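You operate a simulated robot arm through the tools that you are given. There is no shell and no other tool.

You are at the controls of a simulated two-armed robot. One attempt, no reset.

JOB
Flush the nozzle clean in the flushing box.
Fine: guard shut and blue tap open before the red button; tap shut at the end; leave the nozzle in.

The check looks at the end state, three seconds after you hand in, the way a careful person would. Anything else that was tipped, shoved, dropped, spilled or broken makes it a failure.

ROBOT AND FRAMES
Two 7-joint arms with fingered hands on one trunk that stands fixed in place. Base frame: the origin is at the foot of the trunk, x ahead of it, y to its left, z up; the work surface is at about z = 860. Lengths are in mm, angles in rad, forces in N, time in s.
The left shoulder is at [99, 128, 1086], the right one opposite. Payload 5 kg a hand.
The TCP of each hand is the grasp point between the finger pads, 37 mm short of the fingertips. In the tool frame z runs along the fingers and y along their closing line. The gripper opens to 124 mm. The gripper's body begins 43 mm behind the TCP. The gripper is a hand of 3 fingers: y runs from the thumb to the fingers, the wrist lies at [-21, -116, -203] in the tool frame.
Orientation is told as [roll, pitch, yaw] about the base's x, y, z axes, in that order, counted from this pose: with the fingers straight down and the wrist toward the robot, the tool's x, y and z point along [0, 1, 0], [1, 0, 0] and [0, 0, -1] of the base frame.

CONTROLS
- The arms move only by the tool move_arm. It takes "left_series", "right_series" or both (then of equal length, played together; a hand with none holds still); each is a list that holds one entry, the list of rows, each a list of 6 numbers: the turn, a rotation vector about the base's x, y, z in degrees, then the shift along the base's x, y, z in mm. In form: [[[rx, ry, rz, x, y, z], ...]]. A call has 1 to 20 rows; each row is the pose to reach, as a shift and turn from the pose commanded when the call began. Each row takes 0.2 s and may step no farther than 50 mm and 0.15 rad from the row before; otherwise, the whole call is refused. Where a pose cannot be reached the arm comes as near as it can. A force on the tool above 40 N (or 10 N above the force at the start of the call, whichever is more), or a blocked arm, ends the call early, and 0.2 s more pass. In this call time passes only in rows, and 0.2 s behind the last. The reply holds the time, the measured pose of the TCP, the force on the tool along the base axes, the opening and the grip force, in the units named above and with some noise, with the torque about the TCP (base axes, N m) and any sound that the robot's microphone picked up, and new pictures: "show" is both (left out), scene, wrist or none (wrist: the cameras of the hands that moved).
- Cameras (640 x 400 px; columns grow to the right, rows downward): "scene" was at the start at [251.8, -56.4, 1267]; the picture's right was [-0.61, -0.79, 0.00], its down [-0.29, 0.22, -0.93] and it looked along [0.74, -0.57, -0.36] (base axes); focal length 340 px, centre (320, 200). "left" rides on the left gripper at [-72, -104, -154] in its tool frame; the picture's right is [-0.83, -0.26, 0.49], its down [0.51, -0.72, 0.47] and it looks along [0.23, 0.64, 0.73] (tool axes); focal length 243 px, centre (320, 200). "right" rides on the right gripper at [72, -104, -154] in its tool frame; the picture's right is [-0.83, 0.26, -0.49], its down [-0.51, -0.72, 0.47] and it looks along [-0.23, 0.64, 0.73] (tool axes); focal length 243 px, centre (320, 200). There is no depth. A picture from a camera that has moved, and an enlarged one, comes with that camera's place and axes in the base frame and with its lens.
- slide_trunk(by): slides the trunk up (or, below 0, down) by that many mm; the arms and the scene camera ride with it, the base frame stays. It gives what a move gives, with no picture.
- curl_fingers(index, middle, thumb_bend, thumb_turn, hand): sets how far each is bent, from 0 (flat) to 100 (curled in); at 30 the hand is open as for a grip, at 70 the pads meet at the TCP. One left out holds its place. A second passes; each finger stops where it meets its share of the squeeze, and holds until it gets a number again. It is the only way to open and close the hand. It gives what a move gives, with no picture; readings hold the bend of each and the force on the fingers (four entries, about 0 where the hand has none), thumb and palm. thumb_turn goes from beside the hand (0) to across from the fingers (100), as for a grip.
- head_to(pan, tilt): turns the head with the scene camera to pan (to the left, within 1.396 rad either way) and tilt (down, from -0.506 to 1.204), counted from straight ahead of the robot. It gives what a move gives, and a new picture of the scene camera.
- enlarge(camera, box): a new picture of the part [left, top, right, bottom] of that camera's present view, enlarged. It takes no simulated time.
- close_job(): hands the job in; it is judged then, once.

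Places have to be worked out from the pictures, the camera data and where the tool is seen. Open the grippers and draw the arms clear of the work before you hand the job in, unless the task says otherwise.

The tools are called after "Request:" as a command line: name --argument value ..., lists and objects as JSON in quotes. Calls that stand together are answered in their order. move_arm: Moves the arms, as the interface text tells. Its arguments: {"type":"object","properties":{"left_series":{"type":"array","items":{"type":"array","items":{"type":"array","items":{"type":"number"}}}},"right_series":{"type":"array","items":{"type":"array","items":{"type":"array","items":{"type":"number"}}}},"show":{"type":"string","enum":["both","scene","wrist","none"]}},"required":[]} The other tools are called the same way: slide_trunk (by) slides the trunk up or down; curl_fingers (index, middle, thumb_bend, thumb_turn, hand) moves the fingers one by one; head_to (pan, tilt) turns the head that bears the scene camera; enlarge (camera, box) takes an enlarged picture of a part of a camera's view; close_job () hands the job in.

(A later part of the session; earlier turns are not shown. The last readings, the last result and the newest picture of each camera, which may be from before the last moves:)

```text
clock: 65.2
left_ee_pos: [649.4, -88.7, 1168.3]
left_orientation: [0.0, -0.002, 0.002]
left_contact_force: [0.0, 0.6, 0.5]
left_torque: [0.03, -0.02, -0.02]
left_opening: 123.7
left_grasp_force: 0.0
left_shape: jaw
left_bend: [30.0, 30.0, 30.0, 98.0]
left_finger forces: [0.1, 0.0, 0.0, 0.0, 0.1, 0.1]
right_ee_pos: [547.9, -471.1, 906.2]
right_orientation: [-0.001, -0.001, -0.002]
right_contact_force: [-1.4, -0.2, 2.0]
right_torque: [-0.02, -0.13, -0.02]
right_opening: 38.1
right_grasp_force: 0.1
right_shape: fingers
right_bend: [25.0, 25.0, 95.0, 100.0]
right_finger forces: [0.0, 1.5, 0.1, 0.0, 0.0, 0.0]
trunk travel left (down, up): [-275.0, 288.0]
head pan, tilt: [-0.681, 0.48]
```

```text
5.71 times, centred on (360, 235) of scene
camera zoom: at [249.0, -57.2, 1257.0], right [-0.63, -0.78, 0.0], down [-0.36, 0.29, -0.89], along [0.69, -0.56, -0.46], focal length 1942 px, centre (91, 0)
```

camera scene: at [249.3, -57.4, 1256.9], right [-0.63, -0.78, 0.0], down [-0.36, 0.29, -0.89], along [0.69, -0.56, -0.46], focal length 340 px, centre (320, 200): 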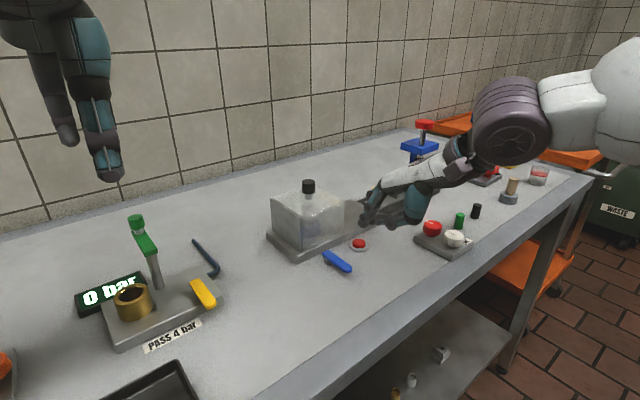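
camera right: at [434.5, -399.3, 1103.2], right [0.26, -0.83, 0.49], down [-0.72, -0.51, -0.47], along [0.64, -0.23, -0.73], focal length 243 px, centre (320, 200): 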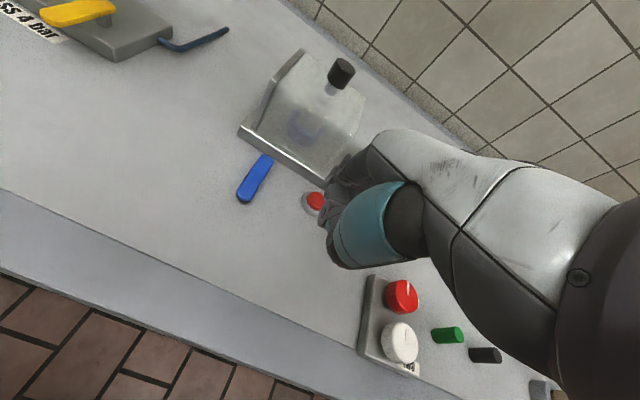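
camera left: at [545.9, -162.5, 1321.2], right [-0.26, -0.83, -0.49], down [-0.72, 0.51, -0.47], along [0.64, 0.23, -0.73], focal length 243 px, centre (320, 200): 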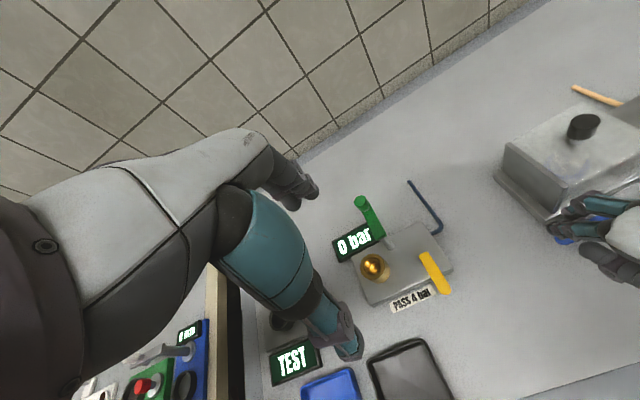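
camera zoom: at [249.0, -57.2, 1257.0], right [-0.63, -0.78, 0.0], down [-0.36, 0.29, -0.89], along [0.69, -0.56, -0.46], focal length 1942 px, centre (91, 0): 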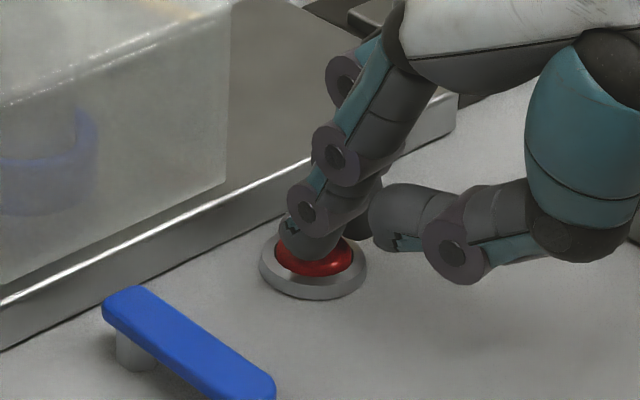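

The cap looks depressed, but the force is only 1.5 N and registers on the middle finger. I look closer from the other cameras before pressing deeper.

Request:
enlarge --camera "scene" --box '[345, 225, 385, 260]'

Request:
enlarge --camera "left" --box '[580, 130, 640, 190]'

Request:
enlarge --camera "right" --box '[290, 150, 360, 230]'

```text
11.43 times, centred on (365, 242) of scene
camera zoom: at [249.0, -57.2, 1257.0], right [-0.63, -0.78, 0.0], down [-0.36, 0.29, -0.89], along [0.69, -0.56, -0.46], focal length 3884 px, centre (-194, -286)
```

zoom: 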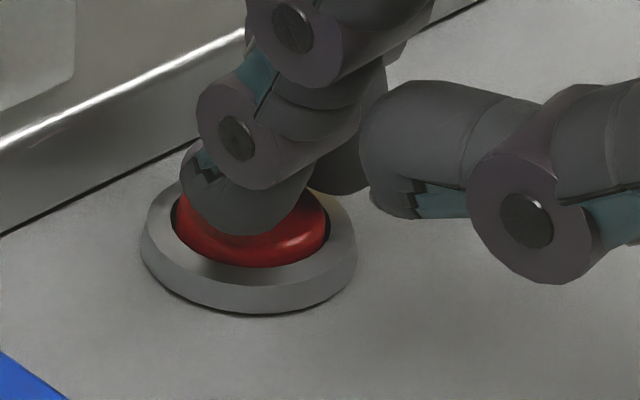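

```text
6.67 times, centred on (610, 160) of left
camera zoom: at [545.9, -160.8, 1321.5], right [-0.26, -0.83, -0.49], down [-0.72, 0.51, -0.47], along [0.64, 0.23, -0.73], focal length 1618 px, centre (-1613, 467)
```

zoom: 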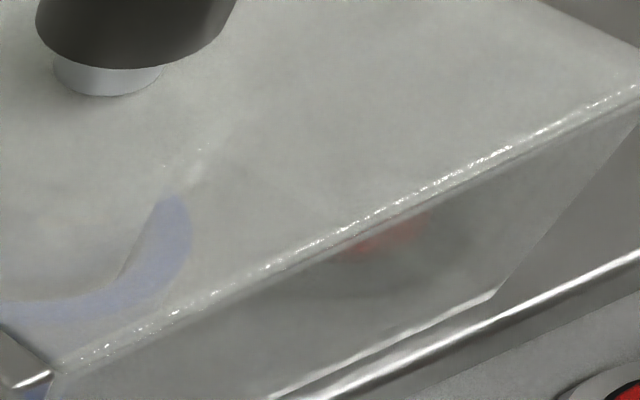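

```text
5.00 times, centred on (325, 190) of right
camera zoom: at [442.7, -396.7, 1060.7], right [0.26, -0.83, 0.49], down [-0.72, -0.51, -0.47], along [0.64, -0.23, -0.73], focal length 1213 px, centre (295, 250)
```

zoom: 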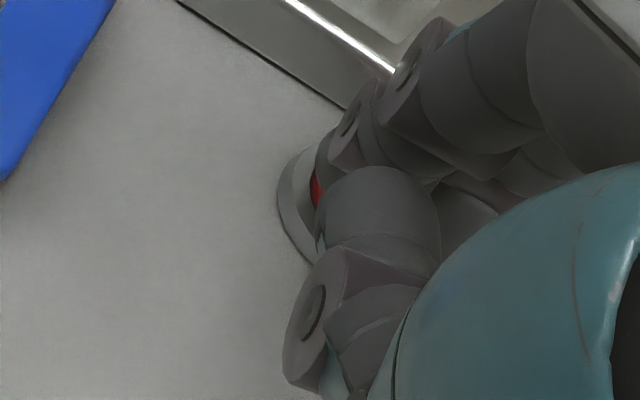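

The fingertip is on the cap and the cap is well down inside its ring, but no click sounded this time. I press 1–3 mm deeper and hold.

Request:
move_arm --right_series '[[[0, 0, 0, 0, 0, -1], [0, 0, 0, 0, 0, -2], [0, 0, 0, 0, 0, -3], [0, 0, 0, 0, 0, -3], [0, 0, 0, 0, 0, -3]]]' --show "none"

Request:
enlarge --camera "scene" --box '[290, 190, 390, 270]'

```text
clock: 66.4
left_ee_pos: [648.7, -87.6, 1168.8]
left_orientation: [0.0, -0.001, 0.002]
left_contact_force: [-0.7, -0.1, 0.6]
left_torque: [0.02, -0.02, 0.0]
left_opening: 123.8
left_grasp_force: 0.1
left_shape: jaw
left_bend: [30.0, 30.0, 30.0, 98.0]
left_finger forces: [0.0, 0.0, 0.0, 0.0, 0.0, 0.0]
right_ee_pos: [547.5, -470.1, 901.4]
right_orientation: [-0.001, -0.001, -0.003]
right_contact_force: [-1.3, 0.3, 6.5]
right_torque: [-0.08, -0.59, -0.05]
right_opening: 38.0
right_grasp_force: 3.9
right_shape: fingers
right_bend: [25.0, 25.0, 95.0, 100.0]
right_finger forces: [0.0, 7.0, 0.0, 0.1, 0.0, 0.1]
trunk travel left (down, up): [-275.0, 288.0]
head pan, tilt: [-0.681, 0.48]
heard: click
```

```text
5.00 times, centred on (340, 230) of scene
camera zoom: at [248.4, -56.8, 1257.2], right [-0.63, -0.78, 0.0], down [-0.36, 0.29, -0.89], along [0.69, -0.56, -0.46], focal length 1699 px, centre (220, 50)
```

zoom: 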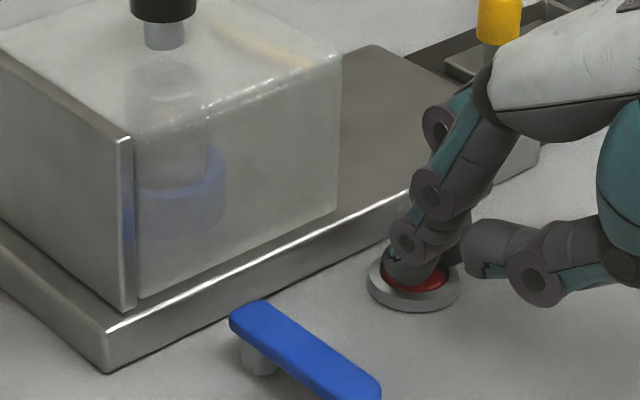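

A click sounded again and the button is down. I hold for a couple of seconds and check the nozzle.

Request:
move_arm --right_series '[[[0, 0, 0, 0, 0, 0], [0, 0, 0, 0, 0, 0], [0, 0, 0, 0, 0, 0], [0, 0, 0, 0, 0, 0], [0, 0, 0, 0, 0, 0], [0, 0, 0, 0, 0, 0], [0, 0, 0, 0, 0, 0], [0, 0, 0, 0, 0, 0], [0, 0, 0, 0, 0, 0], [0, 0, 0, 0, 0, 0]]]' --show "none"

Request:
enlarge --camera "left" --box '[540, 120, 620, 180]'

Request:
enlarge --camera "scene" --box '[295, 195, 335, 235]'

```text
clock: 68.6
left_ee_pos: [648.3, -87.6, 1169.1]
left_orientation: [0.002, 0.0, 0.0]
left_contact_force: [-0.5, 0.4, 1.0]
left_torque: [0.03, -0.01, 0.01]
left_opening: 123.6
left_grasp_force: 0.1
left_shape: jaw
left_bend: [30.0, 30.0, 30.0, 98.0]
left_finger forces: [0.0, 0.1, 0.1, 0.1, 0.1, 0.0]
right_ee_pos: [547.0, -469.8, 902.1]
right_orientation: [0.002, 0.0, 0.001]
right_contact_force: [-2.1, -0.5, 7.6]
right_torque: [-0.11, -0.62, -0.06]
right_opening: 37.8
right_grasp_force: 3.5
right_shape: fingers
right_bend: [25.0, 25.0, 95.0, 100.0]
right_finger forces: [0.1, 7.5, 0.1, 0.0, 0.0, 0.1]
trunk travel left (down, up): [-275.0, 288.0]
head pan, tilt: [-0.681, 0.48]
```

```text
6.67 times, centred on (580, 150) of left
camera zoom: at [545.1, -160.4, 1321.8], right [-0.26, -0.83, -0.49], down [-0.72, 0.51, -0.47], along [0.64, 0.23, -0.73], focal length 1618 px, centre (-1413, 533)
```

zoom: 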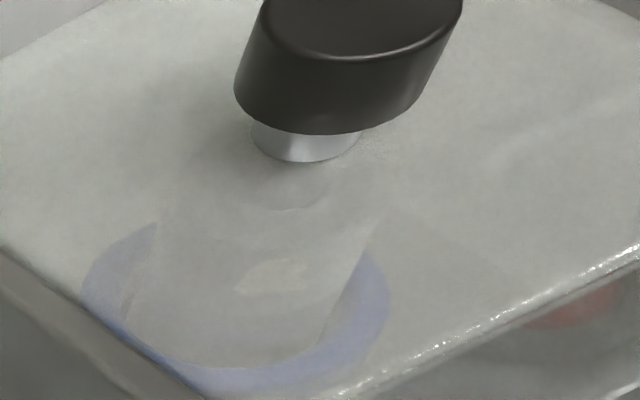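

```text
10.00 times, centred on (315, 215) of scene
camera zoom: at [248.3, -56.8, 1257.2], right [-0.63, -0.78, 0.0], down [-0.36, 0.29, -0.89], along [0.69, -0.56, -0.46], focal length 3398 px, centre (370, 50)
```

zoom: 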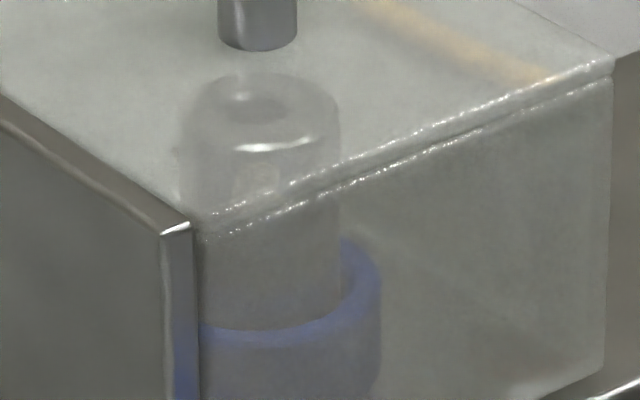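

The dirt is shrinking: one patch and the edge flake have disappeared. Flushing works while the button is held, so I keep holding.

Request:
move_arm --right_series '[[[0, 0, 0, 0, 0, 0], [0, 0, 0, 0, 0, 0], [0, 0, 0, 0, 0, 0], [0, 0, 0, 0, 0, 0], [0, 0, 0, 0, 0, 0], [0, 0, 0, 0, 0, 0], [0, 0, 0, 0, 0, 0], [0, 0, 0, 0, 0, 0], [0, 0, 0, 0, 0, 0], [0, 0, 0, 0, 0, 0], [0, 0, 0, 0, 0, 0], [0, 0, 0, 0, 0, 0], [0, 0, 0, 0, 0, 0], [0, 0, 0, 0, 0, 0], [0, 0, 0, 0, 0, 0]]]' --show "none"

Request:
enlarge --camera "left" --box '[540, 120, 620, 180]'

Request:
enlarge --camera "scene" --box '[295, 195, 335, 235]'

```text
clock: 71.8
left_ee_pos: [649.3, -87.0, 1169.1]
left_orientation: [0.0, -0.001, 0.002]
left_contact_force: [-0.5, 0.0, 0.1]
left_torque: [0.01, 0.0, -0.01]
left_opening: 123.8
left_grasp_force: 0.0
left_shape: jaw
left_bend: [30.0, 30.0, 30.0, 98.0]
left_finger forces: [0.0, 0.0, 0.1, 0.0, 0.0, 0.0]
right_ee_pos: [546.9, -468.6, 902.6]
right_orientation: [-0.002, 0.0, 0.0]
right_contact_force: [-1.6, -1.1, 7.4]
right_torque: [-0.11, -0.61, -0.05]
right_opening: 38.1
right_grasp_force: 3.3
right_shape: fingers
right_bend: [25.0, 25.0, 95.0, 100.0]
right_finger forces: [0.0, 7.5, 0.1, 0.0, 0.0, 0.0]
trunk travel left (down, up): [-275.0, 288.0]
head pan, tilt: [-0.681, 0.48]
```

```text
6.67 times, centred on (580, 150) of left
camera zoom: at [545.1, -160.4, 1321.8], right [-0.26, -0.83, -0.49], down [-0.72, 0.51, -0.47], along [0.64, 0.23, -0.73], focal length 1618 px, centre (-1413, 533)
```

zoom: 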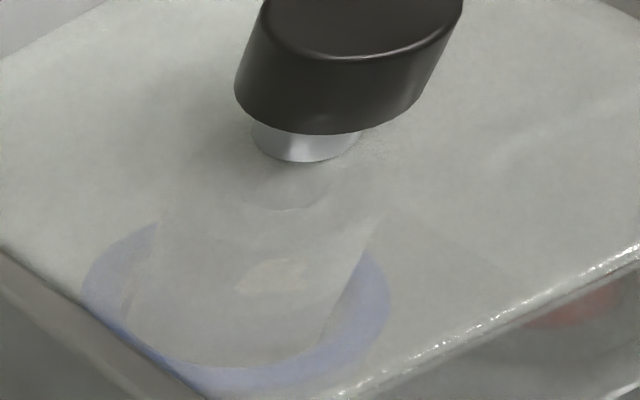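

```text
10.00 times, centred on (315, 215) of scene
camera zoom: at [248.3, -56.8, 1257.2], right [-0.63, -0.78, 0.0], down [-0.36, 0.29, -0.89], along [0.69, -0.56, -0.46], focal length 3398 px, centre (370, 50)
```

zoom: 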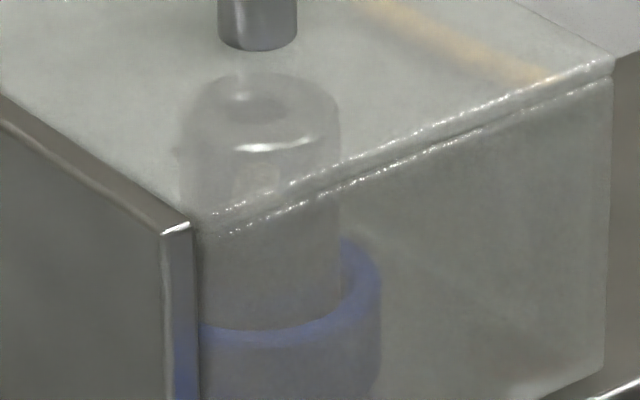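

Holding did not change it further, so each press flushes once. I release and press again, listening for the click and rechecking.

Request:
move_arm --right_series '[[[0, 0, 0, 0, 0, 7], [0, 0, 0, 0, 0, 15], [0, 0, 0, 0, 0, 15], [0, 0, 0, 0, 0, 8], [0, 0, 0, 0, 0, 3], [0, 0, 0, 0, 0, 0], [0, 0, 0, 0, 0, 0], [0, 0, 0, 0, 0, 0], [0, 0, 0, 0, 0, 0], [0, 0, 0, 0, 0, 0]]]' --show "none"

Request:
enlarge --camera "left" --box '[540, 120, 620, 180]'

Request:
enlarge --camera "scene" --box '[295, 195, 335, 235]'

```text
clock: 74.0
left_ee_pos: [649.1, -88.7, 1169.3]
left_orientation: [0.001, -0.002, 0.003]
left_contact_force: [-0.5, 0.4, 0.1]
left_torque: [-0.04, 0.0, -0.02]
left_opening: 123.5
left_grasp_force: 0.1
left_shape: jaw
left_bend: [30.0, 30.0, 30.0, 98.0]
left_finger forces: [0.2, 0.0, 0.1, 0.0, 0.1, 0.0]
right_ee_pos: [548.7, -469.7, 902.3]
right_orientation: [0.001, -0.002, -0.001]
right_contact_force: [-3.4, -1.0, 10.8]
right_torque: [-0.14, -0.87, -0.14]
right_opening: 38.1
right_grasp_force: 5.4
right_shape: fingers
right_bend: [25.0, 25.0, 95.0, 100.0]
right_finger forces: [0.0, 11.1, 0.0, 0.0, 0.0, 0.0]
trunk travel left (down, up): [-275.0, 288.0]
head pan, tilt: [-0.681, 0.48]
heard: click
```

```text
6.67 times, centred on (580, 150) of left
camera zoom: at [544.7, -160.2, 1322.1], right [-0.26, -0.83, -0.49], down [-0.72, 0.51, -0.47], along [0.64, 0.23, -0.73], focal length 1618 px, centre (-1413, 533)
```

zoom: 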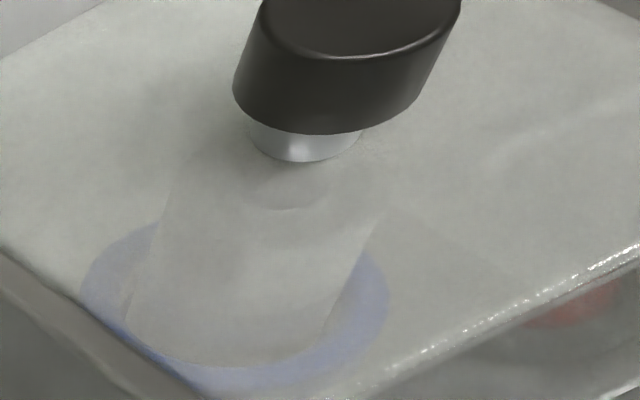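

```text
10.00 times, centred on (315, 215) of scene
camera zoom: at [247.9, -56.6, 1257.3], right [-0.63, -0.78, 0.0], down [-0.36, 0.29, -0.89], along [0.69, -0.56, -0.46], focal length 3398 px, centre (370, 50)
```

zoom: 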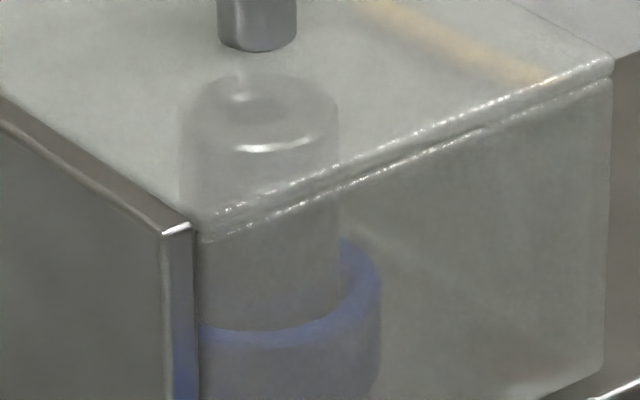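

After the third press no patches are visible from either camera. I lift the hand and move it to the -y side so the right wrist camera can check the nozzle's other side.

Request:
move_arm --right_series '[[[0, 0, 0, 0, 0, 20], [0, 0, 0, 0, 0, 60], [0, 0, 0, 0, 0, 100], [0, 0, 0, 0, -35, 130], [0, 0, 0, 0, -75, 150], [0, 0, 0, 0, -115, 150], [0, 0, 0, 0, -155, 150]]]' --show "both"

Request:
enlarge --camera "right" --box '[140, 60, 300, 200]'

```text
clock: 75.6
left_ee_pos: [649.3, -89.9, 1168.4]
left_orientation: [0.003, 0.0, 0.001]
left_contact_force: [0.6, -1.0, 1.0]
left_torque: [0.03, 0.0, 0.02]
left_opening: 123.8
left_grasp_force: 0.0
left_shape: jaw
left_bend: [30.0, 30.0, 30.0, 98.0]
left_finger forces: [0.0, 0.1, 0.1, 0.0, 0.0, 0.0]
right_ee_pos: [549.0, -630.0, 1052.4]
right_orientation: [0.003, -0.001, 0.0]
right_contact_force: [0.5, -0.8, 0.2]
right_torque: [0.05, -0.04, -0.01]
right_opening: 38.0
right_grasp_force: 0.0
right_shape: fingers
right_bend: [25.0, 25.0, 95.0, 100.0]
right_finger forces: [0.0, 0.1, 0.0, 0.0, 0.0, 0.1]
trunk travel left (down, up): [-275.0, 288.0]
head pan, tilt: [-0.681, 0.48]
camera scene: at [249.1, -58.4, 1256.9], right [-0.63, -0.78, 0.0], down [-0.36, 0.29, -0.89], along [0.69, -0.56, -0.46], focal length 340 px, centre (320, 200)
camera right: at [444.1, -555.8, 1207.4], right [0.26, -0.83, 0.49], down [-0.72, -0.51, -0.47], along [0.64, -0.23, -0.73], focal length 243 px, centre (320, 200)
```

scene: 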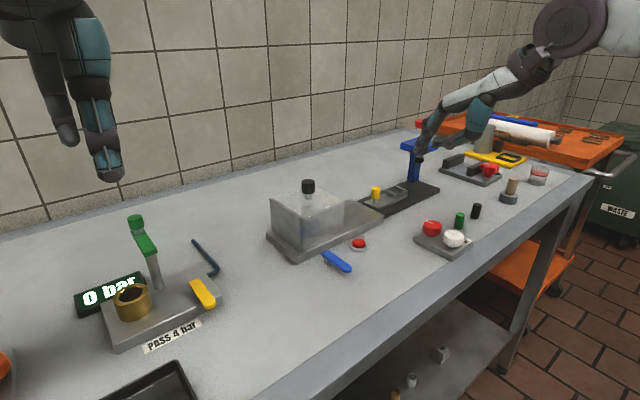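
right: 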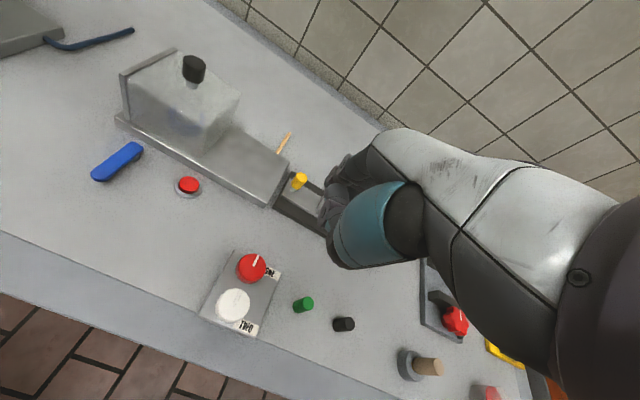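

```text
2.86 times, centred on (220, 130) of right
camera zoom: at [444.1, -555.8, 1207.4], right [0.26, -0.83, 0.49], down [-0.72, -0.51, -0.47], along [0.64, -0.23, -0.73], focal length 693 px, centre (606, 400)
```

zoom: 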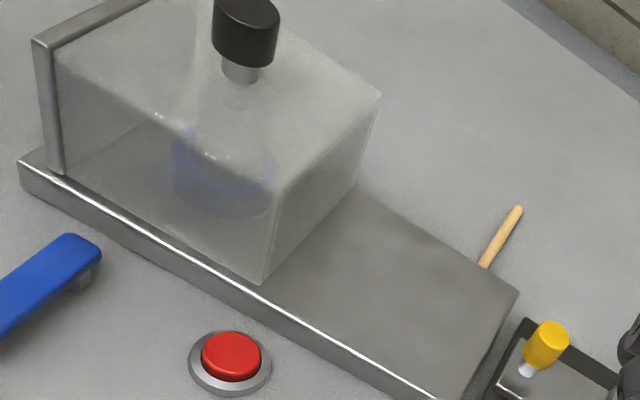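

I enlarge the nozzle in this new view to look for remaining dirt on its -y and -x faces.

Request:
enlarge --camera "right" --box '[165, 75, 225, 125]'

Request:
enlarge --camera "left" --box '[540, 110, 620, 180]'

Request:
enlarge --camera "scene" --box '[285, 190, 345, 240]'

```text
8.00 times, centred on (195, 100) of right
camera zoom: at [444.1, -555.8, 1207.4], right [0.26, -0.83, 0.49], down [-0.72, -0.51, -0.47], along [0.64, -0.23, -0.73], focal length 1941 px, centre (1320, 1000)
```

zoom: 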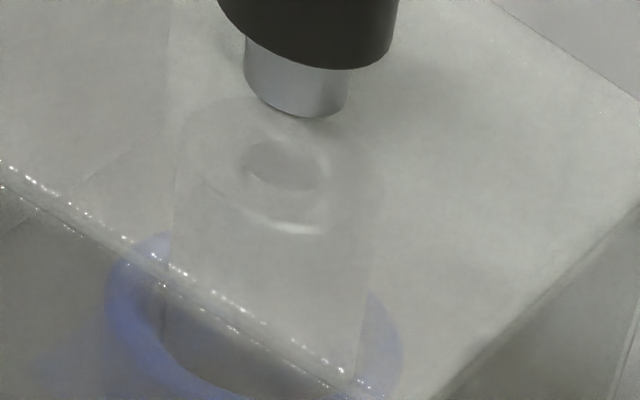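

```text
5.71 times, centred on (580, 145) of left
camera zoom: at [546.0, -162.2, 1321.2], right [-0.26, -0.83, -0.49], down [-0.72, 0.51, -0.47], along [0.64, 0.23, -0.73], focal length 1386 px, centre (-1166, 514)
```

zoom: 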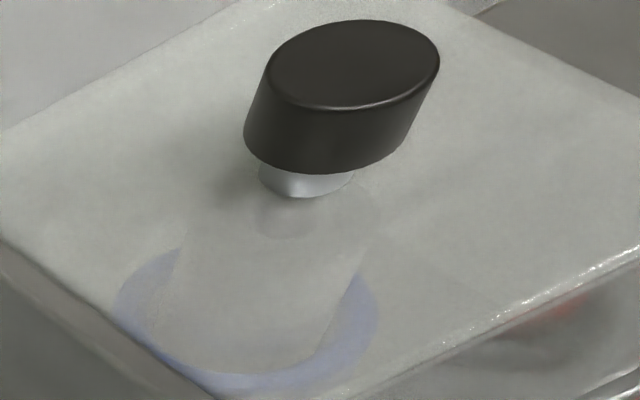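

```text
8.00 times, centred on (315, 215) of scene
camera zoom: at [249.1, -58.4, 1256.9], right [-0.63, -0.78, 0.0], down [-0.36, 0.29, -0.89], along [0.69, -0.56, -0.46], focal length 2718 px, centre (360, 80)
```

zoom: 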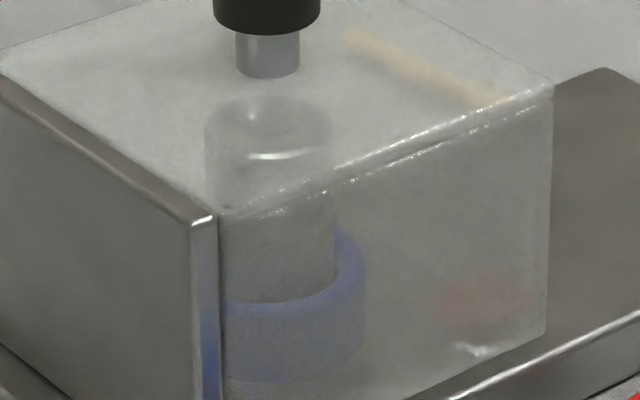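

No dirt shows from three sides, but the far side is hidden. One more flush under the same correct conditions is harmless, so I press once more along the same path and lift off.

Request:
move_arm --right_series '[[[0, 0, 0, 0, 40, 0], [0, 0, 0, 0, 80, 0], [0, 0, 0, 0, 120, -20], [0, 0, 0, 0, 155, -50], [0, 0, 0, 0, 155, -95], [0, 0, 0, 0, 155, -130], [0, 0, 0, 0, 155, -140], [0, 0, 0, 0, 155, -146], [0, 0, 0, 0, 155, -150], [0, 0, 0, 0, 155, -150], [0, 0, 0, 0, 155, -150], [0, 0, 0, 0, 155, -150], [0, 0, 0, 0, 155, -135], [0, 0, 0, 0, 155, -100], [0, 0, 0, 0, 155, -60]]]' --show "scene"

Request:
enlarge --camera "scene" --box '[255, 170, 395, 290]'

```text
clock: 78.8
left_ee_pos: [647.9, -88.1, 1168.9]
left_orientation: [0.001, 0.0, 0.002]
left_contact_force: [-1.1, 0.1, -0.1]
left_torque: [0.02, -0.01, 0.01]
left_opening: 124.0
left_grasp_force: 0.0
left_shape: jaw
left_bend: [30.0, 30.0, 30.0, 98.0]
left_finger forces: [0.1, 0.1, 0.1, 0.0, 0.0, 0.1]
right_ee_pos: [543.6, -467.6, 995.7]
right_orientation: [0.002, 0.0, 0.001]
right_contact_force: [-0.7, 1.3, 0.7]
right_torque: [-0.01, 0.01, -0.02]
right_opening: 38.2
right_grasp_force: 0.1
right_shape: fingers
right_bend: [25.0, 25.0, 95.0, 100.0]
right_finger forces: [0.0, 0.0, 0.0, 0.0, 0.0, 0.1]
trunk travel left (down, up): [-275.0, 288.0]
head pan, tilt: [-0.681, 0.48]
heard: click
camera scene: at [248.5, -56.6, 1257.2], right [-0.63, -0.78, 0.0], down [-0.36, 0.29, -0.89], along [0.69, -0.56, -0.46], focal length 340 px, centre (320, 200)
```

scene: 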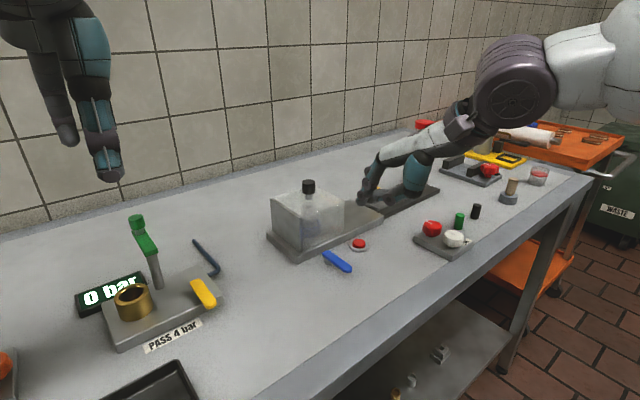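

```text
3.33 times, centred on (325, 230) of scene
camera zoom: at [248.5, -56.6, 1257.2], right [-0.63, -0.78, 0.0], down [-0.36, 0.29, -0.89], along [0.69, -0.56, -0.46], focal length 1133 px, centre (303, 100)
```

zoom: 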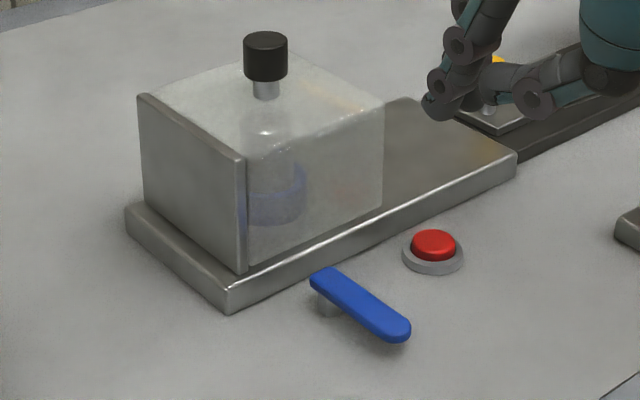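

The fourth press clicked too. Now to shut the tap, I bend the fingers slightly more so the hand stays well within reach, then move above the -y side of the lever's free end.

Request:
curl_fingers --hand "right" --index 37 --middle 37 --thumb_bend 90

Request:
move_arm --right_series '[[[0, 0, 0, -8, 20, 0], [0, 0, 0, -14, 42, 0]]]' --show "both"

Request:
enlarge --camera "scene" --box '[300, 170, 400, 280]'

Request:
enlarge --camera "left" --box '[520, 120, 640, 280]'

Request:
enlarge --camera "right" --box '[260, 100, 380, 260]'

```text
clock: 79.8
left_ee_pos: [647.9, -87.5, 1168.0]
left_orientation: [-0.001, 0.0, 0.002]
left_contact_force: [-0.6, -0.5, -0.8]
left_torque: [0.01, 0.02, -0.01]
left_opening: 123.8
left_grasp_force: 0.0
left_shape: jaw
left_bend: [30.0, 30.0, 30.0, 98.0]
left_finger forces: [0.0, 0.0, 0.0, 0.0, 0.0, 0.0]
right_ee_pos: [544.5, -468.2, 993.6]
right_orientation: [0.001, 0.001, -0.001]
right_contact_force: [1.0, 0.4, 1.0]
right_torque: [-0.02, 0.03, 0.0]
right_opening: 26.9
right_grasp_force: 0.1
right_shape: fingers
right_bend: [37.0, 37.0, 90.0, 100.0]
right_finger forces: [0.1, 0.1, 0.0, 0.0, 0.0, 0.0]
trunk travel left (down, up): [-275.0, 288.0]
head pan, tilt: [-0.681, 0.48]
```

```text
clock: 80.4
left_ee_pos: [649.5, -87.4, 1168.1]
left_orientation: [0.0, 0.0, 0.003]
left_contact_force: [0.2, -0.5, -0.2]
left_torque: [0.0, 0.05, 0.02]
left_opening: 123.7
left_grasp_force: 0.1
left_shape: jaw
left_bend: [30.0, 30.0, 30.0, 98.0]
left_finger forces: [0.1, 0.1, 0.0, 0.0, 0.1, 0.0]
right_ee_pos: [532.8, -427.1, 994.0]
right_orientation: [-0.001, -0.002, -0.001]
right_contact_force: [0.4, 0.3, -0.6]
right_torque: [0.0, 0.01, 0.0]
right_opening: 27.1
right_grasp_force: 0.0
right_shape: fingers
right_bend: [37.0, 37.0, 90.0, 100.0]
right_finger forces: [0.0, 0.0, 0.0, 0.0, 0.0, 0.0]
trunk travel left (down, up): [-275.0, 288.0]
head pan, tilt: [-0.681, 0.48]
camera scene: at [249.2, -57.0, 1257.0], right [-0.63, -0.78, 0.0], down [-0.36, 0.29, -0.89], along [0.69, -0.56, -0.46], focal length 340 px, centre (320, 200)
camera right: at [427.0, -354.4, 1148.8], right [0.26, -0.83, 0.49], down [-0.72, -0.51, -0.47], along [0.64, -0.23, -0.73], focal length 243 px, centre (320, 200)
```

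scene: 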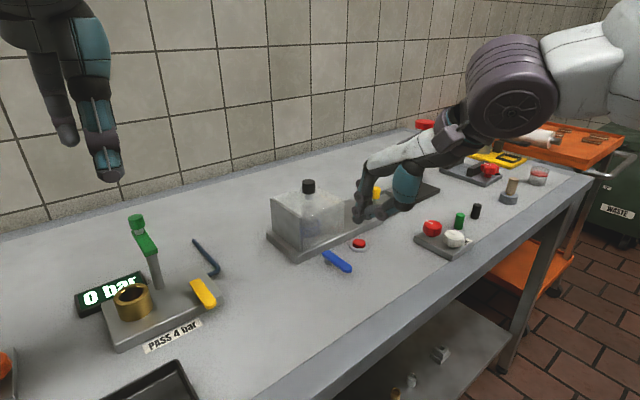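
right: 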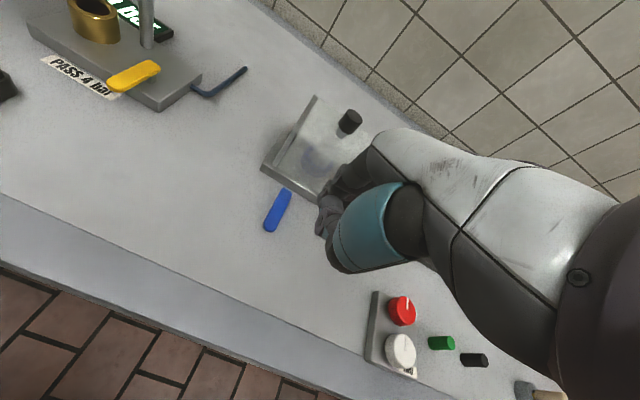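

```text
3.64 times, centred on (350, 225) of scene
camera zoom: at [249.2, -57.0, 1257.0], right [-0.63, -0.78, 0.0], down [-0.36, 0.29, -0.89], along [0.69, -0.56, -0.46], focal length 1236 px, centre (211, 109)
```

zoom: 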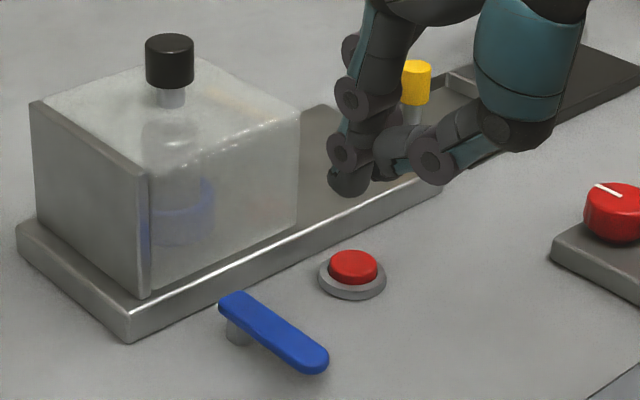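

```text
2.50 times, centred on (580, 200) of left
camera zoom: at [546.1, -160.6, 1321.4], right [-0.26, -0.83, -0.49], down [-0.72, 0.51, -0.47], along [0.64, 0.23, -0.73], focal length 606 px, centre (-330, 200)
```

zoom: 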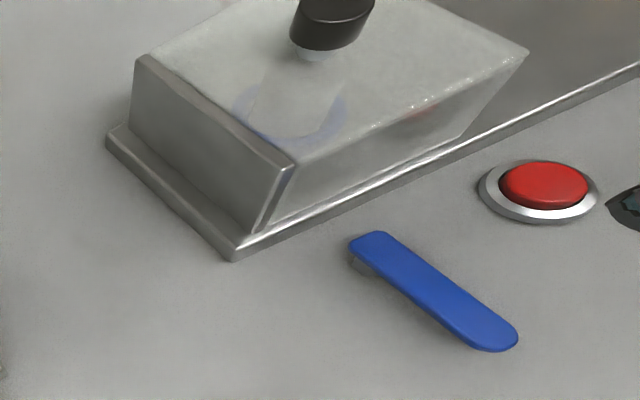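

```text
2.50 times, centred on (320, 180) of right
camera zoom: at [427.0, -354.4, 1148.8], right [0.26, -0.83, 0.49], down [-0.72, -0.51, -0.47], along [0.64, -0.23, -0.73], focal length 606 px, centre (320, 250)
```

zoom: 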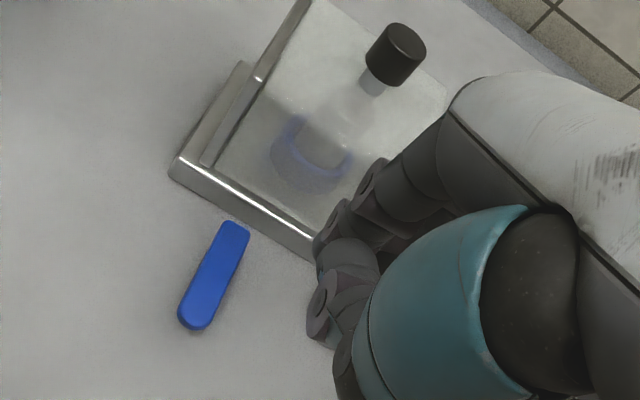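

The +y fingertip is about 61 mm in x and 12.5 mm in y from the TCP, now at (593, -414), about 11 mm clear of the lever on its -y side. I lower to lever height.

Request:
move_arm --right_series '[[[0, 0, 0, 0, 0, -35], [0, 0, 0, 0, 0, -65], [0, 0, 0, 0, 0, -76], [0, 0, 0, 0, 0, -84]]]' --show "none"

Request:
enlarge --camera "scene" --box '[310, 210, 390, 280]'

Request:
enlarge --camera "left" --box '[540, 160, 640, 280]'

```text
clock: 81.4
left_ee_pos: [649.7, -88.8, 1168.4]
left_orientation: [-0.001, 0.0, 0.0]
left_contact_force: [-0.5, -0.4, -0.6]
left_torque: [0.0, 0.0, 0.04]
left_opening: 124.0
left_grasp_force: 0.0
left_shape: jaw
left_bend: [30.0, 30.0, 30.0, 98.0]
left_finger forces: [0.1, 0.0, 0.1, 0.0, 0.0, 0.1]
right_ee_pos: [532.6, -428.8, 908.6]
right_orientation: [-0.001, -0.001, -0.001]
right_contact_force: [-0.7, 0.1, -0.5]
right_torque: [0.02, -0.02, 0.0]
right_opening: 27.0
right_grasp_force: 0.0
right_shape: fingers
right_bend: [37.0, 37.0, 90.0, 100.0]
right_finger forces: [0.0, 0.1, 0.0, 0.1, 0.0, 0.0]
trunk travel left (down, up): [-275.0, 288.0]
head pan, tilt: [-0.681, 0.48]
```

```text
5.71 times, centred on (350, 245) of scene
camera zoom: at [249.4, -57.5, 1256.9], right [-0.63, -0.78, 0.0], down [-0.36, 0.29, -0.89], along [0.69, -0.56, -0.46], focal length 1942 px, centre (149, -57)
```

zoom: 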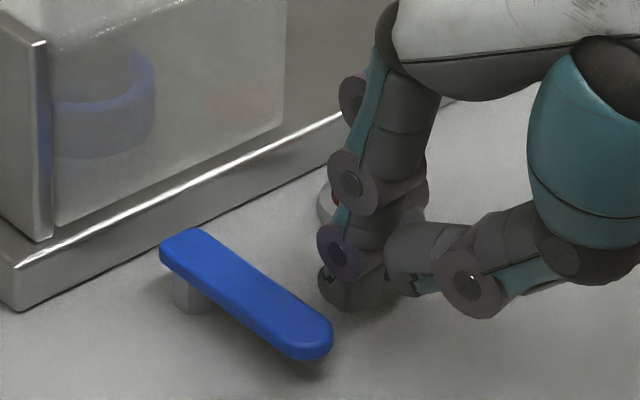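

```text
3.33 times, centred on (590, 220) of left
camera zoom: at [546.3, -161.2, 1321.2], right [-0.26, -0.83, -0.49], down [-0.72, 0.51, -0.47], along [0.64, 0.23, -0.73], focal length 809 px, centre (-580, 133)
```

zoom: 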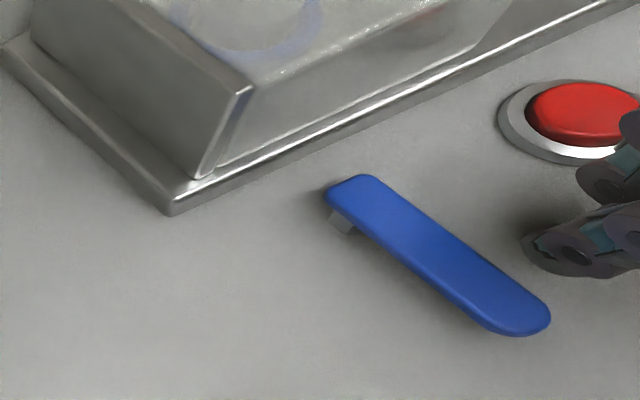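

The fingers are at lever height on its -y side with no contact. I push toward +y along the arc, about 30° first, and check.

Request:
move_arm --right_series '[[[0, 0, 0, 0, 8, 0], [0, 0, 0, -1, 16, 0], [0, 0, 0, -2.5, 24, 0], [0, 0, 0, -2.5, 34, 0]]]' --show "none"

Request:
enlarge --camera "scene" --box '[300, 210, 380, 280]'

Request:
enlarge --camera "left" --box '[540, 160, 640, 280]'

```text
clock: 82.4
left_ee_pos: [650.1, -87.7, 1168.8]
left_orientation: [0.0, -0.001, 0.001]
left_contact_force: [-1.0, -0.5, 0.1]
left_torque: [0.01, 0.02, 0.02]
left_opening: 123.7
left_grasp_force: 0.1
left_shape: jaw
left_bend: [30.0, 30.0, 30.0, 98.0]
left_finger forces: [0.0, 0.1, 0.0, 0.0, 0.0, 0.1]
right_ee_pos: [531.7, -393.7, 907.4]
right_orientation: [0.001, 0.001, -0.001]
right_contact_force: [-0.6, -2.4, -0.1]
right_torque: [-0.1, 0.06, -0.2]
right_opening: 26.6
right_grasp_force: 1.9
right_shape: fingers
right_bend: [37.0, 37.0, 90.0, 100.0]
right_finger forces: [2.8, 0.1, 0.0, 0.0, 0.1, 0.0]
trunk travel left (down, up): [-275.0, 288.0]
head pan, tilt: [-0.681, 0.48]
```

```text
5.71 times, centred on (340, 245) of scene
camera zoom: at [249.2, -57.7, 1256.9], right [-0.63, -0.78, 0.0], down [-0.36, 0.29, -0.89], along [0.69, -0.56, -0.46], focal length 1942 px, centre (206, -57)
```

zoom: 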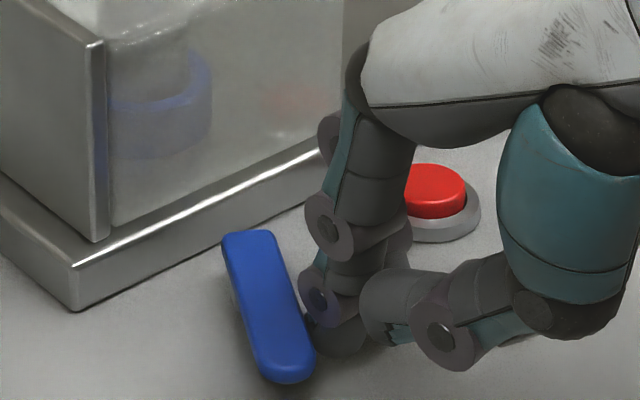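

```text
3.33 times, centred on (590, 220) of left
camera zoom: at [546.1, -161.3, 1321.3], right [-0.26, -0.83, -0.49], down [-0.72, 0.51, -0.47], along [0.64, 0.23, -0.73], focal length 809 px, centre (-580, 133)
```

zoom: 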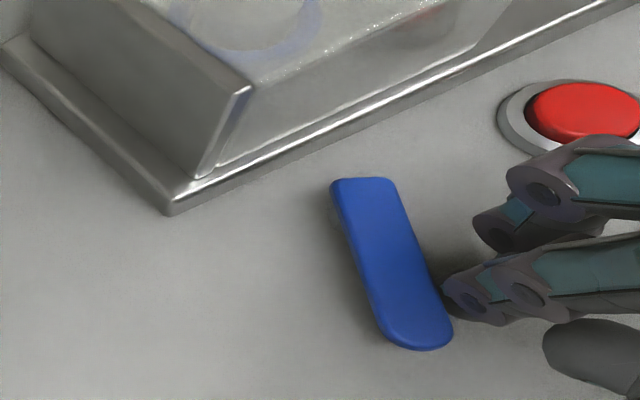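

The lever follows well with under 3 N. I continue the arc for another 30°.

Request:
move_arm --right_series '[[[0, 0, 0, 1.5, 6, 0], [0, 0, 0, 3.2, 11.3, 0], [0, 0, 0, 6, 16.5, 0], [0, 0, 0, 9.1, 20.8, 0]]]' --show "none"

Request:
enlarge --camera "scene" --box '[300, 210, 380, 280]'

Request:
enlarge --camera "left" --box '[540, 160, 640, 280]'

```text
clock: 83.4
left_ee_pos: [649.6, -88.2, 1169.1]
left_orientation: [0.0, -0.001, 0.004]
left_contact_force: [0.3, -0.8, -0.4]
left_torque: [-0.02, 0.02, -0.01]
left_opening: 123.6
left_grasp_force: 0.0
left_shape: jaw
left_bend: [30.0, 30.0, 30.0, 98.0]
left_finger forces: [0.0, 0.1, 0.0, 0.1, 0.1, 0.0]
right_ee_pos: [540.3, -374.1, 908.1]
right_orientation: [0.0, 0.0, 0.001]
right_contact_force: [-1.2, -1.1, -0.3]
right_torque: [0.0, 0.08, -0.07]
right_opening: 25.5
right_grasp_force: 0.9
right_shape: fingers
right_bend: [38.0, 37.0, 90.0, 100.0]
right_finger forces: [2.0, 0.1, 0.0, 0.1, 0.0, 0.1]
trunk travel left (down, up): [-275.0, 288.0]
head pan, tilt: [-0.681, 0.48]
```

```text
5.71 times, centred on (340, 245) of scene
camera zoom: at [249.1, -57.5, 1257.0], right [-0.63, -0.78, 0.0], down [-0.36, 0.29, -0.89], along [0.69, -0.56, -0.46], focal length 1942 px, centre (206, -57)
```

zoom: 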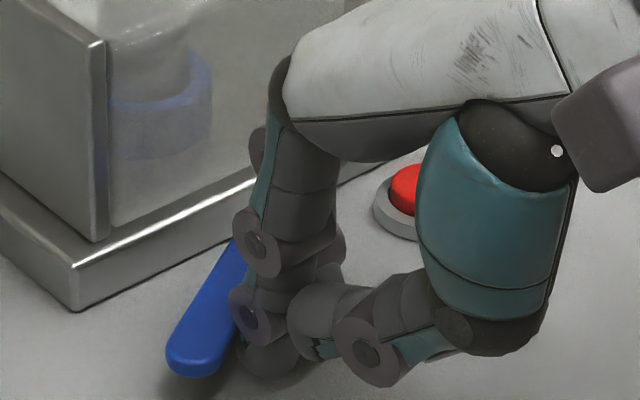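

```text
3.33 times, centred on (590, 220) of left
camera zoom: at [546.0, -161.2, 1321.3], right [-0.26, -0.83, -0.49], down [-0.72, 0.51, -0.47], along [0.64, 0.23, -0.73], focal length 809 px, centre (-580, 133)
```

zoom: 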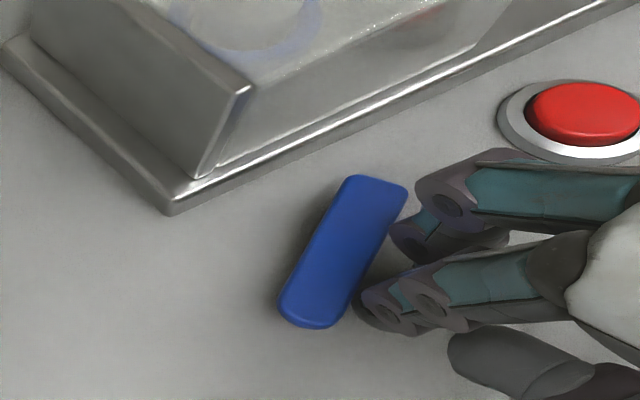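

The lever is at about 30° from shut. I finish the arc, now mostly toward +x.

Request:
move_arm --right_series '[[[0, 0, 0, 4, 4.5, 0], [0, 0, 0, 8, 7.8, 0], [0, 0, 0, 13, 10.5, 0], [0, 0, 0, 17, 12, 0]]]' --show "none"

Request:
enlarge --camera "scene" --box '[290, 210, 370, 280]'

Request:
enlarge --camera "left" --box '[520, 160, 640, 280]'

```text
clock: 84.4
left_ee_pos: [647.9, -89.3, 1168.0]
left_orientation: [0.001, 0.0, 0.001]
left_contact_force: [0.6, -0.4, 0.4]
left_torque: [-0.03, 0.02, 0.01]
left_opening: 123.7
left_grasp_force: 0.0
left_shape: jaw
left_bend: [30.0, 30.0, 30.0, 98.0]
left_finger forces: [0.1, 0.1, 0.0, 0.0, 0.0, 0.0]
right_ee_pos: [555.7, -360.8, 909.2]
right_orientation: [0.0, -0.003, 0.001]
right_contact_force: [-5.8, -2.2, 4.4]
right_torque: [-0.12, -0.13, -0.25]
right_opening: 26.2
right_grasp_force: 3.6
right_shape: fingers
right_bend: [38.0, 39.0, 90.0, 100.0]
right_finger forces: [0.7, 7.2, 0.1, 0.1, 0.0, 0.0]
trunk travel left (down, up): [-275.0, 288.0]
head pan, tilt: [-0.681, 0.48]
```

```text
5.71 times, centred on (330, 245) of scene
camera zoom: at [248.1, -57.4, 1257.2], right [-0.63, -0.78, 0.0], down [-0.36, 0.29, -0.89], along [0.69, -0.56, -0.46], focal length 1942 px, centre (263, -57)
```

zoom: 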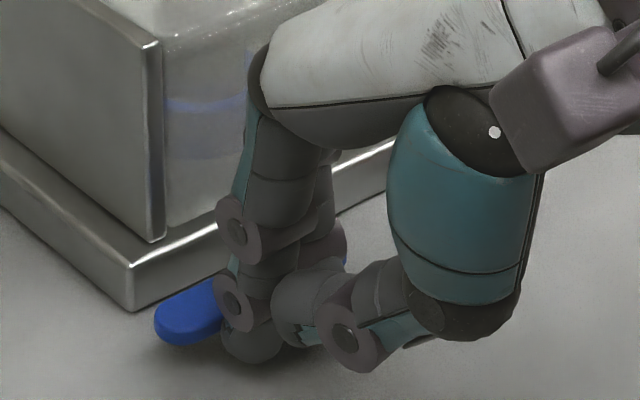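

```text
3.33 times, centred on (580, 220) of left
camera zoom: at [544.9, -161.0, 1321.9], right [-0.26, -0.83, -0.49], down [-0.72, 0.51, -0.47], along [0.64, 0.23, -0.73], focal length 809 px, centre (-547, 133)
```

zoom: 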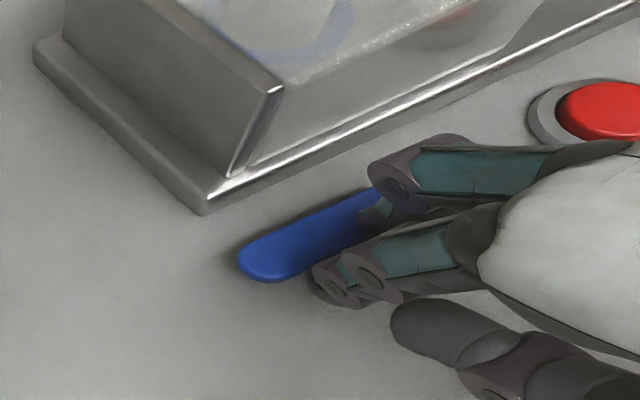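

The lever is nearly parallel to the slab again, but the middle finger is pressing close to the pivot. I step back, move 10 mm toward +y for more leverage, and push the last bit in +x.

Request:
move_arm --right_series '[[[0, 0, 0, -4, 0, 0], [0, 0, 0, -4, 10, 0], [0, 0, 0, -1, 12, 0], [0, 0, 0, 2, 12, 0], [0, 0, 0, 4, 12, 0]]]' --show "none"

Request:
enlarge --camera "scene" --box '[280, 210, 360, 280]'

Request:
enlarge --camera "left" --box '[520, 160, 640, 280]'

```text
clock: 85.6
left_ee_pos: [647.5, -89.6, 1170.6]
left_orientation: [-0.001, -0.001, 0.001]
left_contact_force: [0.1, -0.6, -0.2]
left_torque: [-0.01, 0.0, 0.0]
left_opening: 123.5
left_grasp_force: 0.0
left_shape: jaw
left_bend: [30.0, 30.0, 30.0, 98.0]
left_finger forces: [0.0, 0.1, 0.0, 0.0, 0.0, 0.1]
right_ee_pos: [560.0, -347.9, 908.1]
right_orientation: [0.0, 0.0, 0.0]
right_contact_force: [-12.3, -4.4, 8.4]
right_torque: [-0.27, -0.2, -0.46]
right_opening: 24.8
right_grasp_force: 8.0
right_shape: fingers
right_bend: [39.0, 41.0, 90.0, 100.0]
right_finger forces: [3.6, 12.6, 0.0, 0.0, 0.1, 0.0]
trunk travel left (down, up): [-275.0, 288.0]
head pan, tilt: [-0.681, 0.48]
```

```text
5.71 times, centred on (320, 245) of scene
camera zoom: at [246.7, -57.2, 1257.5], right [-0.63, -0.78, 0.0], down [-0.36, 0.29, -0.89], along [0.69, -0.56, -0.46], focal length 1942 px, centre (320, -57)
```

zoom: 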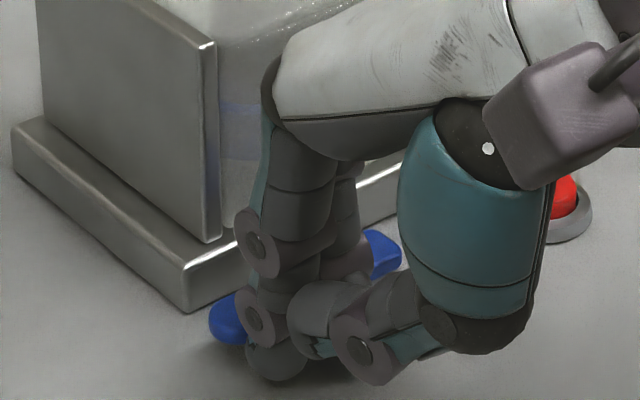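

```text
3.33 times, centred on (580, 220) of left
camera zoom: at [543.4, -160.8, 1322.6], right [-0.26, -0.83, -0.49], down [-0.72, 0.51, -0.47], along [0.64, 0.23, -0.73], focal length 809 px, centre (-547, 133)
```

zoom: 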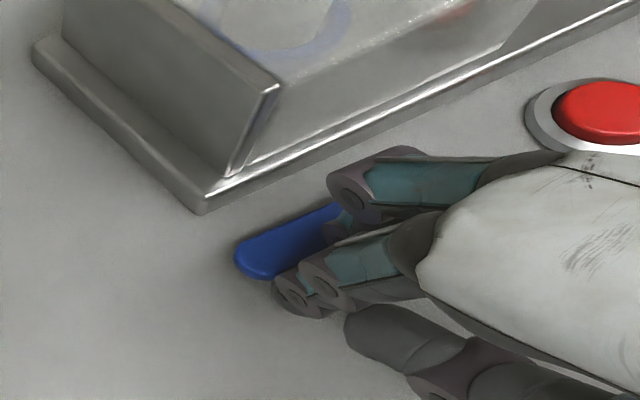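

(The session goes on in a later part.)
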